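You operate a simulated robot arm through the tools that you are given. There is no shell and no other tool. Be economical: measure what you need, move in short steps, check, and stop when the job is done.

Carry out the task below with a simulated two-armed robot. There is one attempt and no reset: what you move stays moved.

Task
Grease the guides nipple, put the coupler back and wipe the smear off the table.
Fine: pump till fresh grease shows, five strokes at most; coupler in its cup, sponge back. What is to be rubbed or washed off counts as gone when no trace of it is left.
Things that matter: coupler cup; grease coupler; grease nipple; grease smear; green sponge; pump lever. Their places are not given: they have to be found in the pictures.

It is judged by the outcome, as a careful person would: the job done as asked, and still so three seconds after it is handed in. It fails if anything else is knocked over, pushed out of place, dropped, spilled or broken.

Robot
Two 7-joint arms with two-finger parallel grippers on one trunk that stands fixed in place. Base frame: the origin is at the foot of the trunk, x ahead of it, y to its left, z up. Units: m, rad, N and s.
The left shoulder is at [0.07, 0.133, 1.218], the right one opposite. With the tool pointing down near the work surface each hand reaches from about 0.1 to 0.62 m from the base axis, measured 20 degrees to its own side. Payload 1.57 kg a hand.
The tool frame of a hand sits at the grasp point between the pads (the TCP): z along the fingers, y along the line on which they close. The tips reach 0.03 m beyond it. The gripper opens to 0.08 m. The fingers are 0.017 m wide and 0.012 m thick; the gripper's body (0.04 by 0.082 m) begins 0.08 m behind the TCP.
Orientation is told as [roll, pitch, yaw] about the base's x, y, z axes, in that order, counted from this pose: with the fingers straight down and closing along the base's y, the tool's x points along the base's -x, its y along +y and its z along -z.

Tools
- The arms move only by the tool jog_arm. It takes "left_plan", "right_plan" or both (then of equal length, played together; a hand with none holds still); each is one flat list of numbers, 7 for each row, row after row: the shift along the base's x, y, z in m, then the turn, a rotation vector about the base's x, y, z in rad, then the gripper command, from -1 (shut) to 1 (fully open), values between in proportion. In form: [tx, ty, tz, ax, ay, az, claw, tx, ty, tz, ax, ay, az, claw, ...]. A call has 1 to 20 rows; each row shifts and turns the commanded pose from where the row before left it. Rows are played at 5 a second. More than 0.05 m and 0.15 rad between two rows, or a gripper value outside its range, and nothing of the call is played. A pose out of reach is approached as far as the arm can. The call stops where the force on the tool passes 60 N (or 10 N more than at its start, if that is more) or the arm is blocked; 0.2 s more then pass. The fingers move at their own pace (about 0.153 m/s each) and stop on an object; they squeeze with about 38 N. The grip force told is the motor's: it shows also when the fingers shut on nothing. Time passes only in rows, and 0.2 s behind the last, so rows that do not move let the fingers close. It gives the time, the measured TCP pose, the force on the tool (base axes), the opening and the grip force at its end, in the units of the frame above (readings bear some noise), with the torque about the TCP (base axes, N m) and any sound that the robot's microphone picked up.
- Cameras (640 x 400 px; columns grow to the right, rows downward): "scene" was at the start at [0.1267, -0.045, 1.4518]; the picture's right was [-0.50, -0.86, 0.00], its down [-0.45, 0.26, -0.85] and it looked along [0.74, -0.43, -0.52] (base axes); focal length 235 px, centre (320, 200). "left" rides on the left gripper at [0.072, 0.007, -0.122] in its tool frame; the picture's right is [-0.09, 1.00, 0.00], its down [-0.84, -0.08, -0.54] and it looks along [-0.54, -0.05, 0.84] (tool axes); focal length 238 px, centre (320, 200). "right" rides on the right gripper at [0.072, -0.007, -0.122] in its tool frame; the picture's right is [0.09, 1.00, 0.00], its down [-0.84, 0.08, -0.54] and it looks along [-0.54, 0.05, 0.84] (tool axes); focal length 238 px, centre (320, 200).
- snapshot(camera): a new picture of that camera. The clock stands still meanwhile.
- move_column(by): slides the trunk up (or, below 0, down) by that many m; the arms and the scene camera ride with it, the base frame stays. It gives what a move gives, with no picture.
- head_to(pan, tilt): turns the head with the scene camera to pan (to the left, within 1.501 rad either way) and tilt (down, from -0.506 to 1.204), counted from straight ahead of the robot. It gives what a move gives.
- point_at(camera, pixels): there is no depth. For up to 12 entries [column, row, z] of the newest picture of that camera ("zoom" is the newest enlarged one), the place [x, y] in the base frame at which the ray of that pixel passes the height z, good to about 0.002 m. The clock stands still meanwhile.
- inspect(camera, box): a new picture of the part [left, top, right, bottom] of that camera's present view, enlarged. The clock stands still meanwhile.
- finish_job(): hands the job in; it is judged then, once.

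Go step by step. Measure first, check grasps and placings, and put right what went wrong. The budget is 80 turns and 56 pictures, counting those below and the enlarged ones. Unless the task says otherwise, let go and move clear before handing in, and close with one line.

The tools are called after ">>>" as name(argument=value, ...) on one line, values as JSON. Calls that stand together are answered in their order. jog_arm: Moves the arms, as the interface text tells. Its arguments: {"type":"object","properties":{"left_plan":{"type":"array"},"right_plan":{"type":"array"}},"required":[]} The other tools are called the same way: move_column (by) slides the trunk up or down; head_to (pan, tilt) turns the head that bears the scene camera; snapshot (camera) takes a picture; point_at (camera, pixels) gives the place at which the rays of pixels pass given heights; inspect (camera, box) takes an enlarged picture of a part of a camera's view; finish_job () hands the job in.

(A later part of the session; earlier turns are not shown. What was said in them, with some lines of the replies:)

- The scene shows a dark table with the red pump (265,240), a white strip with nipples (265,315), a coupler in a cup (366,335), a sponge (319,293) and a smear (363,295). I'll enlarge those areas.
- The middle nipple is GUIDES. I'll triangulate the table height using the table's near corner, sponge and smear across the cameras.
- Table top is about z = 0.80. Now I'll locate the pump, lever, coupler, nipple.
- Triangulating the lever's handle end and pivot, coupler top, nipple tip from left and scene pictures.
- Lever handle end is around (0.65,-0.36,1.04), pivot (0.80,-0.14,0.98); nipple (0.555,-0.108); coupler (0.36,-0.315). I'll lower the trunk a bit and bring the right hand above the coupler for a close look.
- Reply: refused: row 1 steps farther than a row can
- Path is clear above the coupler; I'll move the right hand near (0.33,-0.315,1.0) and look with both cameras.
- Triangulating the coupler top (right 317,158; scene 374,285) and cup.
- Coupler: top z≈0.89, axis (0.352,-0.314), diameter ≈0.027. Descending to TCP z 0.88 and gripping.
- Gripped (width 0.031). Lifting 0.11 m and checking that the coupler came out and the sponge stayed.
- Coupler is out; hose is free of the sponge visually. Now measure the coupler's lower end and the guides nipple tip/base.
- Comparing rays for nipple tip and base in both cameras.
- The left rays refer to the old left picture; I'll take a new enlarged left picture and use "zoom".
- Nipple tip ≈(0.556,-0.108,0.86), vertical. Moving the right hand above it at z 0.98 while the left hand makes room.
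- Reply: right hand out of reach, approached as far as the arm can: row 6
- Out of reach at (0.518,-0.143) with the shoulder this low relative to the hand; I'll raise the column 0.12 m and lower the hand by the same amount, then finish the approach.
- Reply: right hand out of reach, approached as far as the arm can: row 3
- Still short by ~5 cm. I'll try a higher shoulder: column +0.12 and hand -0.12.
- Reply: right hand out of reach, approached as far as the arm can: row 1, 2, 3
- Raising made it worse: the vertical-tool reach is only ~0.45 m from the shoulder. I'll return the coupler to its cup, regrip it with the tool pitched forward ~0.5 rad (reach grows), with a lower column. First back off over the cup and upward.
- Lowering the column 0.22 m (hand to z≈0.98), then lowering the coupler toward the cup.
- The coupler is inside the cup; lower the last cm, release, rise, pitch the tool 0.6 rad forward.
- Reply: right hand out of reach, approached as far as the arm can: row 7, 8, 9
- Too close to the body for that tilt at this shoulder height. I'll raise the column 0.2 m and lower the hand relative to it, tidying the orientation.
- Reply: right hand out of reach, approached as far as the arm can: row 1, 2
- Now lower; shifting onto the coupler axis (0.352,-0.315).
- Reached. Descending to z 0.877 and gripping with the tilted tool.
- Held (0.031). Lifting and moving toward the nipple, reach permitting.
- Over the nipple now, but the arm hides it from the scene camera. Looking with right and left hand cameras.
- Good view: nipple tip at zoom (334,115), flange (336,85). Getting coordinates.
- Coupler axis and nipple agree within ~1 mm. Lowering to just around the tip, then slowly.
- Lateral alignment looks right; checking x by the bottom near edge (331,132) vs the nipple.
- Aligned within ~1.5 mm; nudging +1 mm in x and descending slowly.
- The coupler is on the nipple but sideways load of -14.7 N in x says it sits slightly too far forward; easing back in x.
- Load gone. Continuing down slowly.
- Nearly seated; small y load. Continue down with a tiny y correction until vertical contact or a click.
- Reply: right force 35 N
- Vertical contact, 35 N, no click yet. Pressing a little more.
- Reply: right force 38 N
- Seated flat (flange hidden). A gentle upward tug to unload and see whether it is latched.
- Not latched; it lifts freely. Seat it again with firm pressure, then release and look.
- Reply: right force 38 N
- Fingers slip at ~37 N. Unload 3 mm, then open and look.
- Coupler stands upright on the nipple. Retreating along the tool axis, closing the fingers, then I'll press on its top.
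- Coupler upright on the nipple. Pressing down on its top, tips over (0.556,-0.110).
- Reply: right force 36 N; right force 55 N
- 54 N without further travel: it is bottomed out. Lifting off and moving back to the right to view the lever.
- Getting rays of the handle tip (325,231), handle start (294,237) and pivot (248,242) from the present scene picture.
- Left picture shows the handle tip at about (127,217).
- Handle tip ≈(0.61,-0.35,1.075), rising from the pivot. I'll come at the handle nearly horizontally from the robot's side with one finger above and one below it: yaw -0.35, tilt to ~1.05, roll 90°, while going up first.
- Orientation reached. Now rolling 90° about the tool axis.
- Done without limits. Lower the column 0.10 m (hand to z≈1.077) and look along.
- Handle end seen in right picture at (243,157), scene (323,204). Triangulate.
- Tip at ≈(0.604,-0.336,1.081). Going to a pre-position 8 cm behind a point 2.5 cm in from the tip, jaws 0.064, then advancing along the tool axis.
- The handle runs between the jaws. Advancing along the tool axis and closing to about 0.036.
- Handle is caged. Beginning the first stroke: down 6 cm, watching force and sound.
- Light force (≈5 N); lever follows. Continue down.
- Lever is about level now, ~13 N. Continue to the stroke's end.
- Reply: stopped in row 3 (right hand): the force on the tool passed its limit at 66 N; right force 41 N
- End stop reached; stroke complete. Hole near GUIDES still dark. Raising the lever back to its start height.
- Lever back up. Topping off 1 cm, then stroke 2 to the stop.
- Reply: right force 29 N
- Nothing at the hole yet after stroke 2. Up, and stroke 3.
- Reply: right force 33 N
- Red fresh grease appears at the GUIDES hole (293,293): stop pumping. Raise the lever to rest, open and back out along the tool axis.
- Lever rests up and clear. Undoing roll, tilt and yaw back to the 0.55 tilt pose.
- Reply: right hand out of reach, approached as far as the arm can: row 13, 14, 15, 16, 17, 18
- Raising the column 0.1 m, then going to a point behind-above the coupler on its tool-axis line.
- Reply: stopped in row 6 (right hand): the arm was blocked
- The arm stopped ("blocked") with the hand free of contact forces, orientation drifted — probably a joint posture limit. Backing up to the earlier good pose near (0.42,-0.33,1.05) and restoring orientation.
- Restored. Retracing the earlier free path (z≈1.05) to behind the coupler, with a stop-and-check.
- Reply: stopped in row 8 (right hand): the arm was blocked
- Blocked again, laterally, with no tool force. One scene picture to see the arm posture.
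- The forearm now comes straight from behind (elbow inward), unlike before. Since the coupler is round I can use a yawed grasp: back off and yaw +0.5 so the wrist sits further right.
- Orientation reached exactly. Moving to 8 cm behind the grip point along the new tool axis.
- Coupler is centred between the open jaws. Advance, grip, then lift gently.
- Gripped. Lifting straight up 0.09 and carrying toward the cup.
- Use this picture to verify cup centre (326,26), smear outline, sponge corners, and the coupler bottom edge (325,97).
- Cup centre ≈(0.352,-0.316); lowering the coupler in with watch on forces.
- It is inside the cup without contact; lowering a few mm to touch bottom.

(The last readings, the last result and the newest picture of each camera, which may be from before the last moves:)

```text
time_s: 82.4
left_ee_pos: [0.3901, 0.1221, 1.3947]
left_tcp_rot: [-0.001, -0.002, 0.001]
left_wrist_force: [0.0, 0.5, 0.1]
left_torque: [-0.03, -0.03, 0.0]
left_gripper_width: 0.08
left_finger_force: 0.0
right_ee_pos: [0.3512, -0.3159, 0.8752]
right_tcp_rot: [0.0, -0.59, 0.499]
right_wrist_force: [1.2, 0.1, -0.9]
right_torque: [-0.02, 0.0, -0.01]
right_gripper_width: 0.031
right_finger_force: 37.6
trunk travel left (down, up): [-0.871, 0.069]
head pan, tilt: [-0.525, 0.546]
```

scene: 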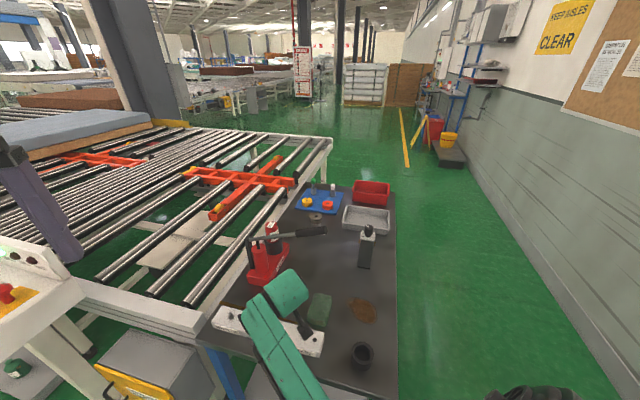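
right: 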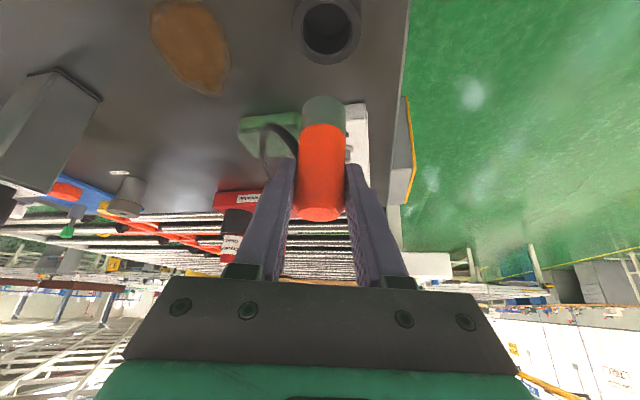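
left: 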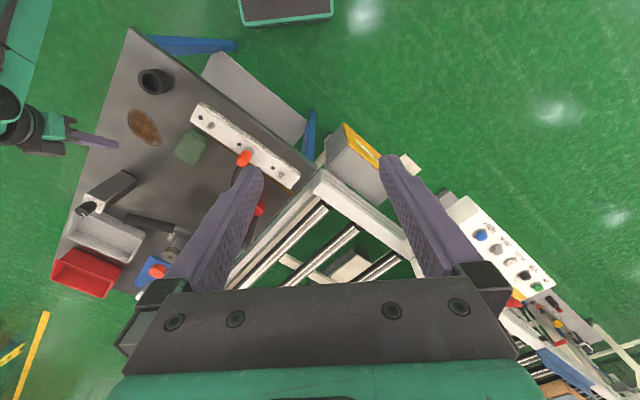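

Lower 2 mm more, release, withdraw along the tool axis and go up to the right for a clear view.

>>> jog_arm(right_plan=[0, 0, -0.002, 0, 0, 0, -1, 0, 0, 0, 0, 0, 0, 0.2, 0, 0, 0, 0, 0, 0, 0.4, -0.01, -0.0054, 0.025, 0, 0, 0, 0.4, -0.01, -0.0054, 0.035, 0, 0, 0, 0.4, 0, -0.02, 0.04, 0, 0, 0, 0.6, 0, -0.04, 0.02, 0, 0, 0, 1, 0, -0.045, 0, 0, 0, 0, 1, 0, -0.045, 0, 0, 0, 0, 1, 0, 0, 0, 0, 0, 0, 1])

>>> inspect(camera="scene", box=[240, 270, 420, 385])

```text
time_s: 84.6
left_ee_pos: [0.3907, 0.1218, 1.3927]
left_tcp_rot: [0.0, -0.001, 0.002]
left_wrist_force: [-0.9, 0.7, 0.2]
left_torque: [-0.01, 0.01, 0.02]
left_gripper_width: 0.0801
left_finger_force: 0.2
right_ee_pos: [0.3328, -0.4763, 0.9912]
right_tcp_rot: [-0.004, -0.591, 0.501]
right_wrist_force: [0.1, -0.6, -0.1]
right_torque: [-0.01, 0.05, 0.0]
right_gripper_width: 0.0801
right_finger_force: 0.0
trunk travel left (down, up): [-0.871, 0.069]
head pan, tilt: [-0.525, 0.546]
```

```text
3.48 times, centred on (330, 328) of scene
```

zoom: 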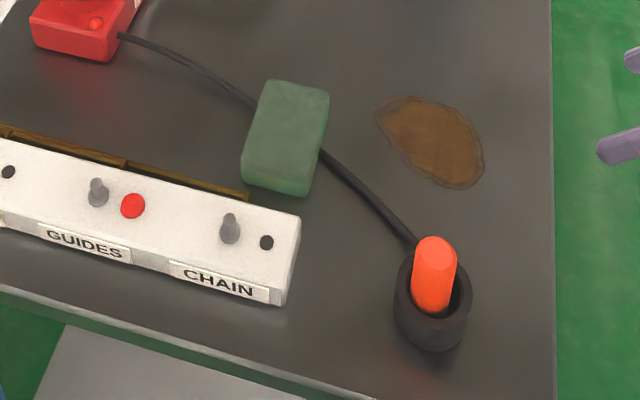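

Coupler stands in its cup, sponge in place, bead visible. Measuring sponge and smear in this zoom.

>>> point_at(camera="zoom", pixels=[[264, 82, 0.83], [329, 94, 0.83], [315, 178, 0.83], [245, 158, 0.83], [244, 181, 0.8], [310, 196, 0.8], [376, 108, 0.8], [418, 95, 0.8], [465, 118, 0.8], [483, 160, 0.8], [465, 190, 0.8], [403, 157, 0.8]])

```text
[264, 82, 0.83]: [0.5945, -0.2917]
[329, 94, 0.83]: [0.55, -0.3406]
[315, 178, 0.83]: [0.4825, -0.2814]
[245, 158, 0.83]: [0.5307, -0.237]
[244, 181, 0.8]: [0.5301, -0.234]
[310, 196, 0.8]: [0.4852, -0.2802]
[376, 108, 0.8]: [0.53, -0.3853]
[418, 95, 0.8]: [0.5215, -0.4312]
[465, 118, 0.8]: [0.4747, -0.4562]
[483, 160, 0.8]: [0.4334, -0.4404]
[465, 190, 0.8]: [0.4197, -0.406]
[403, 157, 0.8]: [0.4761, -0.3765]
```

Sponge: centre (0.54,-0.288), 0.09×0.066×0.03, to be gripped across its short side (yaw -0.735). Smear centre (0.476,-0.417). Reduce tilt to 0.35, raise, yaw, then lower the column.

>>> jog_arm(right_plan=[0.02, 0.01, 0.03, -0.0575, 0.105, 0, 1, 0.02, 0.01, 0.03, -0.0575, 0.105, 0, 1, 0.02, 0.01, 0.03, 0, 0, -0.137, 1, 0.02, 0.01, 0.03, 0, 0, -0.137, 1, 0.01, 0, 0, 0, 0, -0.137, 1, 0, 0, 0, 0, 0, -0.137, 1, 0, 0, 0, 0, 0, -0.137, 1, 0, 0, 0, 0, 0, -0.137, 1, 0, 0, 0, 0, 0, -0.137, 1, 0, 0, 0, 0, 0, -0.137, 1, 0, 0, 0, 0, 0, -0.137, 1, 0, 0, 0, 0, 0, 0, 1])

>>> move_column(by=-0.18)

```text
time_s: 87.2
left_ee_pos: [0.3897, 0.1221, 1.3941]
left_tcp_rot: [0.001, -0.003, 0.001]
left_wrist_force: [-0.6, 0.8, -0.3]
left_torque: [-0.02, 0.03, -0.04]
left_gripper_width: 0.08
left_finger_force: 0.1
right_ee_pos: [0.4225, -0.4346, 1.1128]
right_tcp_rot: [-0.005, -0.35, -0.735]
right_wrist_force: [0.3, -0.4, 0.4]
right_torque: [0.01, 0.01, 0.01]
right_gripper_width: 0.0799
right_finger_force: 0.0
trunk travel left (down, up): [-0.871, 0.069]
head pan, tilt: [-0.525, 0.546]
```

```text
time_s: 89.2
left_ee_pos: [0.3888, 0.1217, 1.2134]
left_tcp_rot: [0.0, -0.002, 0.001]
left_wrist_force: [-0.1, 0.2, -0.6]
left_torque: [-0.02, 0.01, 0.0]
left_gripper_width: 0.0798
left_finger_force: 0.1
right_ee_pos: [0.4221, -0.4353, 0.9335]
right_tcp_rot: [-0.005, -0.351, -0.734]
right_wrist_force: [-0.9, 1.2, -0.3]
right_torque: [-0.01, 0.02, 0.02]
right_gripper_width: 0.0798
right_finger_force: 0.1
trunk travel left (down, up): [-0.691, 0.249]
head pan, tilt: [-0.525, 0.546]
```

Moving above the sponge at z≈0.92 and checking alignment.

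>>> jog_arm(right_plan=[0.0225, 0.0304, 0, 0, 0, 0, 1, 0.0225, 0.0304, 0, 0, 0, 0, 1, 0.0225, 0.0304, 0, 0, 0, 0, 1, 0.0225, 0.0304, 0, 0, 0, 0, 1, 0.0225, 0.0304, -0.01, 0, 0, 0, 1, 0, 0, 0, 0, 0, 0, 1])

>>> snapshot(camera="right")

```text
time_s: 90.6
left_ee_pos: [0.3892, 0.1225, 1.2134]
left_tcp_rot: [0.0, -0.003, 0.002]
left_wrist_force: [0.5, -0.5, 0.1]
left_torque: [0.01, -0.02, 0.01]
left_gripper_width: 0.08
left_finger_force: 0.0
right_ee_pos: [0.5345, -0.2837, 0.9246]
right_tcp_rot: [-0.002, -0.349, -0.732]
right_wrist_force: [-0.1, 0.8, -0.1]
right_torque: [0.0, 0.0, 0.02]
right_gripper_width: 0.0801
right_finger_force: 0.1
trunk travel left (down, up): [-0.691, 0.249]
head pan, tilt: [-0.525, 0.546]
```

```text
4 pictures are left
```

right: 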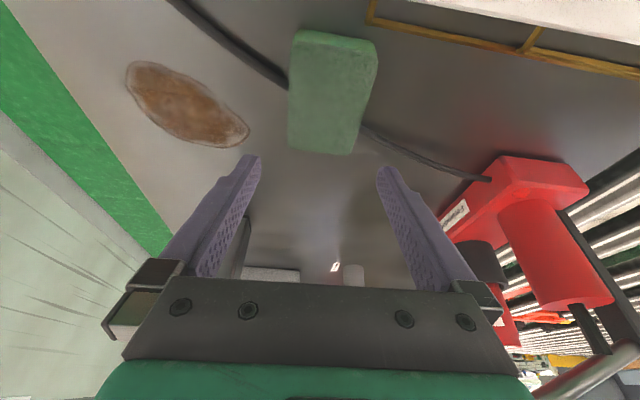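

Sponge appears centred-ish and slightly turned. Measuring its top corners and smear in this view.

>>> point_at(camera="right", pixels=[[297, 34, 0.83], [375, 46, 0.83], [348, 153, 0.8], [290, 146, 0.8], [355, 143, 0.83], [291, 138, 0.83], [128, 66, 0.8], [175, 65, 0.8], [248, 125, 0.8], [215, 147, 0.8], [150, 120, 0.8]])

```text
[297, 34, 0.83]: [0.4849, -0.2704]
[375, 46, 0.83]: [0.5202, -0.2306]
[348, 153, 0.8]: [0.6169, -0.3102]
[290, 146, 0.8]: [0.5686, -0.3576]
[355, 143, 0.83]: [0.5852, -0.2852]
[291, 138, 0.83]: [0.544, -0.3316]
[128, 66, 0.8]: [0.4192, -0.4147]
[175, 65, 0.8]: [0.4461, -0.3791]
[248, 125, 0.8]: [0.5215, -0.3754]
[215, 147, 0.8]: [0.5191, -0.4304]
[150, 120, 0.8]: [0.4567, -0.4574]
```

Centred within 2.5 mm, clearance OK. Descend to z 0.838 and grip.

>>> jog_arm(right_plan=[0.001, 0.001, -0.03, 0, 0, 0, 1, 0, 0, -0.03, 0, 0, 0, 1, 0, 0, -0.02, 0, 0, 0, 1, 0, 0, -0.007, 0, 0, 0, 1, 0, 0, 0, 0, 0, 0, 1, 0, 0, 0, 0, 0, 0, -1, 0, 0, 0, 0, 0, 0, -1, 0, 0, 0, 0, 0, 0, -1])

```text
time_s: 92.4
left_ee_pos: [0.3896, 0.1226, 1.2141]
left_tcp_rot: [0.001, -0.002, 0.003]
left_wrist_force: [0.0, 0.7, 0.0]
left_torque: [-0.03, 0.02, 0.01]
left_gripper_width: 0.0802
left_finger_force: 0.0
right_ee_pos: [0.5357, -0.2827, 0.8356]
right_tcp_rot: [-0.005, -0.352, -0.734]
right_wrist_force: [0.5, 0.1, 0.2]
right_torque: [-0.03, 0.0, 0.02]
right_gripper_width: 0.0626
right_finger_force: 37.4
trunk travel left (down, up): [-0.691, 0.249]
head pan, tilt: [-0.525, 0.546]
```

Gripped (0.0626) at TCP (0.5357,-0.2827,0.8356), yaw -0.734 — remember for return. Lift, carry to the smear while yawing +0.534 (keeps the hand away from the coupler), and lower to near the table.

>>> jog_arm(right_plan=[0, 0, 0.02, 0, 0, 0, -1, 0, 0, 0.02, 0, 0, 0, -1, -0.0153, -0.0333, 0, 0, 0, 0.1335, -1, -0.0153, -0.0333, 0, 0, 0, 0.1335, -1, -0.0153, -0.0333, 0, 0, 0, 0.1335, -1, -0.0153, -0.0333, 0, 0, 0, 0.1335, -1, 0, 0, -0.02, 0, 0, 0, -1, 0, 0, -0.014, 0, 0, 0, -1, 0, 0, 0, 0, 0, 0, -1])

```text
time_s: 94.4
left_ee_pos: [0.389, 0.121, 1.2141]
left_tcp_rot: [0.001, -0.003, 0.003]
left_wrist_force: [0.0, 0.0, 1.0]
left_torque: [0.0, -0.03, 0.02]
left_gripper_width: 0.08
left_finger_force: 0.1
right_ee_pos: [0.4733, -0.4166, 0.8424]
right_tcp_rot: [-0.004, -0.352, -0.199]
right_wrist_force: [0.5, -1.3, -0.2]
right_torque: [0.01, 0.01, -0.03]
right_gripper_width: 0.0625
right_finger_force: 37.8
trunk travel left (down, up): [-0.691, 0.249]
head pan, tilt: [-0.525, 0.546]
```

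Press down gently to get contact.

>>> jog_arm(right_plan=[0, 0, -0.004, 0, 0, 0, -1, 0, 0, -0.003, 0, 0, 0, -1, 0, 0, -0.003, 0, 0, 0, -1, 0, 0, 0, 0, 0, 0, -1])

```text
time_s: 95.4
left_ee_pos: [0.388, 0.1238, 1.2144]
left_tcp_rot: [-0.001, -0.004, 0.002]
left_wrist_force: [-0.1, -0.4, -0.3]
left_torque: [0.0, 0.01, 0.01]
left_gripper_width: 0.0803
left_finger_force: 0.0
right_ee_pos: [0.4734, -0.4156, 0.8347]
right_tcp_rot: [-0.006, -0.358, -0.2]
right_wrist_force: [2.2, -3.5, 16.9]
right_torque: [-0.08, 0.09, -0.03]
right_gripper_width: 0.0625
right_finger_force: 38.1
trunk travel left (down, up): [-0.691, 0.249]
head pan, tilt: [-0.525, 0.546]
```

17 N contact. Rubbing over the smear area in overlapping strokes.

>>> jog_arm(right_plan=[-0.03, 0, 0, 0, 0, 0, -1, 0.03, 0, 0, 0, 0, 0, -1, 0.03, 0, 0, 0, 0, 0, -1, 0, 0.025, 0, 0, 0, 0, -1, -0.03, 0, 0, 0, 0, 0, -1, -0.03, 0, 0, 0, 0, 0, -1, 0, -0.025, 0, 0, 0, 0, -1, 0, -0.025, 0, 0, 0, 0, -1, 0.03, 0, 0, 0, 0, 0, -1, 0.03, 0, 0, 0, 0, 0, -1, -0.03, 0, 0, 0, 0, 0, -1, -0.03, 0, 0, 0, 0, 0, -1, 0, 0.025, 0, 0, 0, 0, -1, 0.03, 0, 0, 0, 0, 0, -1, 0.03, 0, 0, 0, 0, 0, -1, 0, 0.025, 0, 0, 0, 0, -1, -0.03, 0, 0, 0, 0, 0, -1, -0.03, 0, 0, 0, 0, 0, -1, 0.03, -0.025, 0, 0, 0, 0, -1])

```text
time_s: 99.4
left_ee_pos: [0.3861, 0.1233, 1.2153]
left_tcp_rot: [-0.002, -0.004, 0.0]
left_wrist_force: [-0.5, -0.6, -0.3]
left_torque: [0.04, 0.06, 0.01]
left_gripper_width: 0.0801
left_finger_force: 0.0
right_ee_pos: [0.4709, -0.4149, 0.8342]
right_tcp_rot: [-0.005, -0.349, -0.199]
right_wrist_force: [-12.5, 10.1, 21.2]
right_torque: [0.33, -0.28, 0.35]
right_gripper_width: 0.0624
right_finger_force: 37.5
trunk travel left (down, up): [-0.691, 0.249]
head pan, tilt: [-0.525, 0.546]
5 turns are left
```

Good rubbing contact; turns are short. Rub a second time with a slightly wider pattern, lift and carry the sponge back above its place, then look.

>>> jog_arm(right_plan=[-0.035, 0, 0, 0, 0, 0, -1, 0.035, 0, 0, 0, 0, 0, -1, 0.04, 0, 0, 0, 0, 0, -1, 0, 0.03, 0, 0, 0, 0, -1, -0.04, 0, 0, 0, 0, 0, -1, -0.035, 0, 0, 0, 0, 0, -1, 0, -0.03, 0, 0, 0, 0, -1, 0, -0.03, 0, 0, 0, 0, -1, 0.035, 0, 0, 0, 0, 0, -1, 0.04, 0, 0, 0, 0, 0, -1, 0, 0.03, 0, 0, 0, 0, -1, 0, 0.03, 0, 0, 0, 0, -1, -0.02, -0.03, 0, 0, 0, 0, -1, -0.02, -0.03, 0, 0, 0, 0, -1, -0.02, 0.03, 0, 0, 0, 0, -1, -0.015, 0.03, 0, 0, 0, 0, -1, 0, -0.03, 0, 0, 0, 0, -1, 0, -0.03, 0, 0, 0, 0, -1, 0.035, 0.03, 0, 0, 0, 0, -1, 0, 0, 0, 0, 0, 0, -1])

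>>> jog_arm(right_plan=[0, 0, 0.02, 0, 0, 0, -1, 0, 0, 0.02, 0, 0, 0, -1, 0.0153, 0.0333, 0, 0, 0, -0.1335, -1, 0.0153, 0.0333, 0, 0, 0, -0.1335, -1, 0.0153, 0.0333, 0, 0, 0, -0.1335, -1, 0.0153, 0.0333, 0, 0, 0, -0.1335, -1, 0, 0, 0, 0, 0, 0, -1])

>>> snapshot(camera="right")

```text
time_s: 103.6
left_ee_pos: [0.3855, 0.1231, 1.2148]
left_tcp_rot: [-0.001, -0.006, 0.003]
left_wrist_force: [-0.5, -1.1, 0.9]
left_torque: [0.02, 0.03, -0.01]
left_gripper_width: 0.0802
left_finger_force: 0.0
right_ee_pos: [0.4717, -0.4152, 0.8332]
right_tcp_rot: [-0.004, -0.357, -0.196]
right_wrist_force: [-8.5, -11.2, 21.3]
right_torque: [-0.19, 0.22, -0.11]
right_gripper_width: 0.0624
right_finger_force: 37.7
trunk travel left (down, up): [-0.691, 0.249]
head pan, tilt: [-0.525, 0.546]
```

```text
time_s: 105.2
left_ee_pos: [0.3896, 0.1215, 1.2144]
left_tcp_rot: [0.0, -0.002, 0.002]
left_wrist_force: [0.5, 0.9, 0.0]
left_torque: [-0.02, 0.0, 0.0]
left_gripper_width: 0.0801
left_finger_force: 0.0
right_ee_pos: [0.5371, -0.2828, 0.8731]
right_tcp_rot: [0.0, -0.35, -0.733]
right_wrist_force: [-0.2, 0.2, 0.2]
right_torque: [0.04, -0.01, 0.03]
right_gripper_width: 0.0624
right_finger_force: 37.5
trunk travel left (down, up): [-0.691, 0.249]
head pan, tilt: [-0.525, 0.546]
```

```text
3 pictures are left
4 turns are left
```

right: 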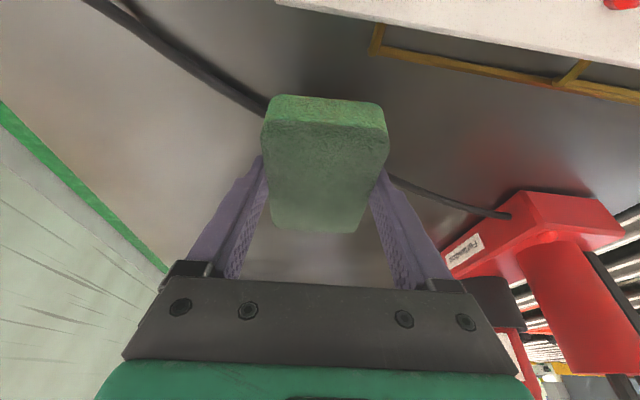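

The smear area looks clean. Lower the sponge to its place, release, lift clear and check.

>>> jog_arm(right_plan=[0, 0, -0.02, 0, 0, 0, -1, -0.0005, 0, -0.012, 0, 0, 0, -1, 0, 0, -0.004, 0, 0, 0, -1, 0, 0, 0, 0, 0, 0, -1, 0, 0, 0, 0, 0, 0, 0.8, 0, 0, 0, 0, 0, 0, 1, 0, 0, 0, 0, 0, 0, 1, 0, 0, 0.02, 0, 0, 0, 1, 0, 0, 0.03, 0, 0, 0, 1, 0, 0, 0.035, 0, 0, 0, 1, -0.03, -0.03, 0, 0, 0, 0, 1, -0.03, -0.035, 0, 0, 0, 0, 1, -0.03, -0.04, 0, 0, 0, 0, 1, -0.02, -0.04, 0, 0, 0, 0, 1, 0, -0.04, 0, 0, 0, 0, 1, 0, -0.04, 0, 0, 0, 0, 1, 0, 0, 0, 0, 0, 0, 1])

>>> snapshot(camera="scene")

>>> inspect(camera="left", box=[80, 0, 320, 150])

```text
time_s: 108.8
left_ee_pos: [0.389, 0.1238, 1.2145]
left_tcp_rot: [0.002, 0.0, 0.002]
left_wrist_force: [0.0, -1.1, -0.4]
left_torque: [0.0, 0.0, -0.03]
left_gripper_width: 0.0801
left_finger_force: 0.1
right_ee_pos: [0.4244, -0.5073, 0.9218]
right_tcp_rot: [-0.003, -0.351, -0.734]
right_wrist_force: [0.3, 0.1, -0.4]
right_torque: [-0.02, 0.02, -0.01]
right_gripper_width: 0.08
right_finger_force: 0.1
trunk travel left (down, up): [-0.691, 0.249]
head pan, tilt: [-0.525, 0.546]
```

```text
2 pictures are left
```

scene: 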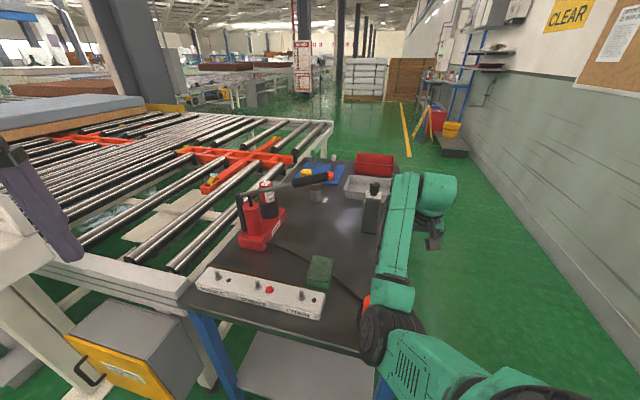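

```text
2.67 times, centred on (200, 75) of left
3 turns are left
```

zoom: 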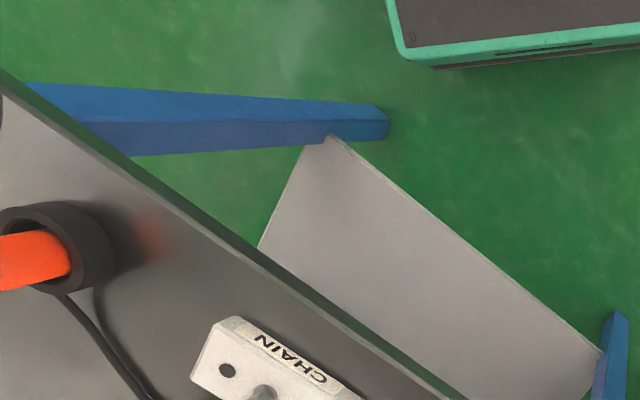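

Sponge and coupler are in place in both views; now raise the arm clear, turn it to view the former smear area.

>>> jog_arm(right_plan=[0, 0, 0.04, 0, 0, 0, 1, 0, 0, 0.04, 0, 0, 0.14, 1, -0.01, 0, 0.03, 0, 0, 0.14, 1, -0.01, 0, 0, 0, 0, 0.14, 1, 0, 0, 0, 0, 0, 0.14, 1, 0, 0, 0, 0, 0, 0, 1])

>>> snapshot(camera="right")

```text
time_s: 110.2
left_ee_pos: [0.389, 0.121, 1.214]
left_tcp_rot: [0.0, -0.002, 0.002]
left_wrist_force: [-0.3, 0.1, -0.3]
left_torque: [0.0, 0.02, 0.02]
left_gripper_width: 0.0798
left_finger_force: 0.1
right_ee_pos: [0.4042, -0.5074, 1.0301]
right_tcp_rot: [-0.004, -0.351, -0.174]
right_wrist_force: [-0.3, 0.5, 0.2]
right_torque: [-0.01, 0.01, 0.01]
right_gripper_width: 0.0799
right_finger_force: 0.0
trunk travel left (down, up): [-0.691, 0.249]
head pan, tilt: [-0.525, 0.546]
```

```text
0 pictures are left
2 turns are left
```

right: 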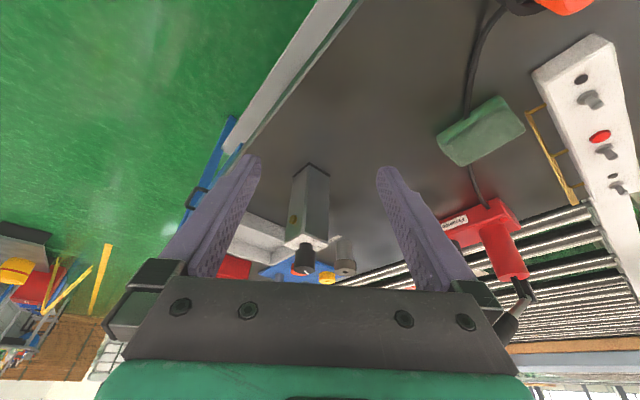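

The last picture shows a clean table where the smear was (around 390,80), the sponge back at (480,130), the coupler in its cup at the top right, and the red fresh-grease bead at the GUIDES hole. Both hands are empty and clear, so I'm handing in.

>>> finish_job()

```text
The job is handed in.
```

The guides nipple is greased: fresh grease showed on the third stroke. The coupler is back in its cup, the smear is wiped off with no trace visible in the last picture, and the sponge is back in its place.
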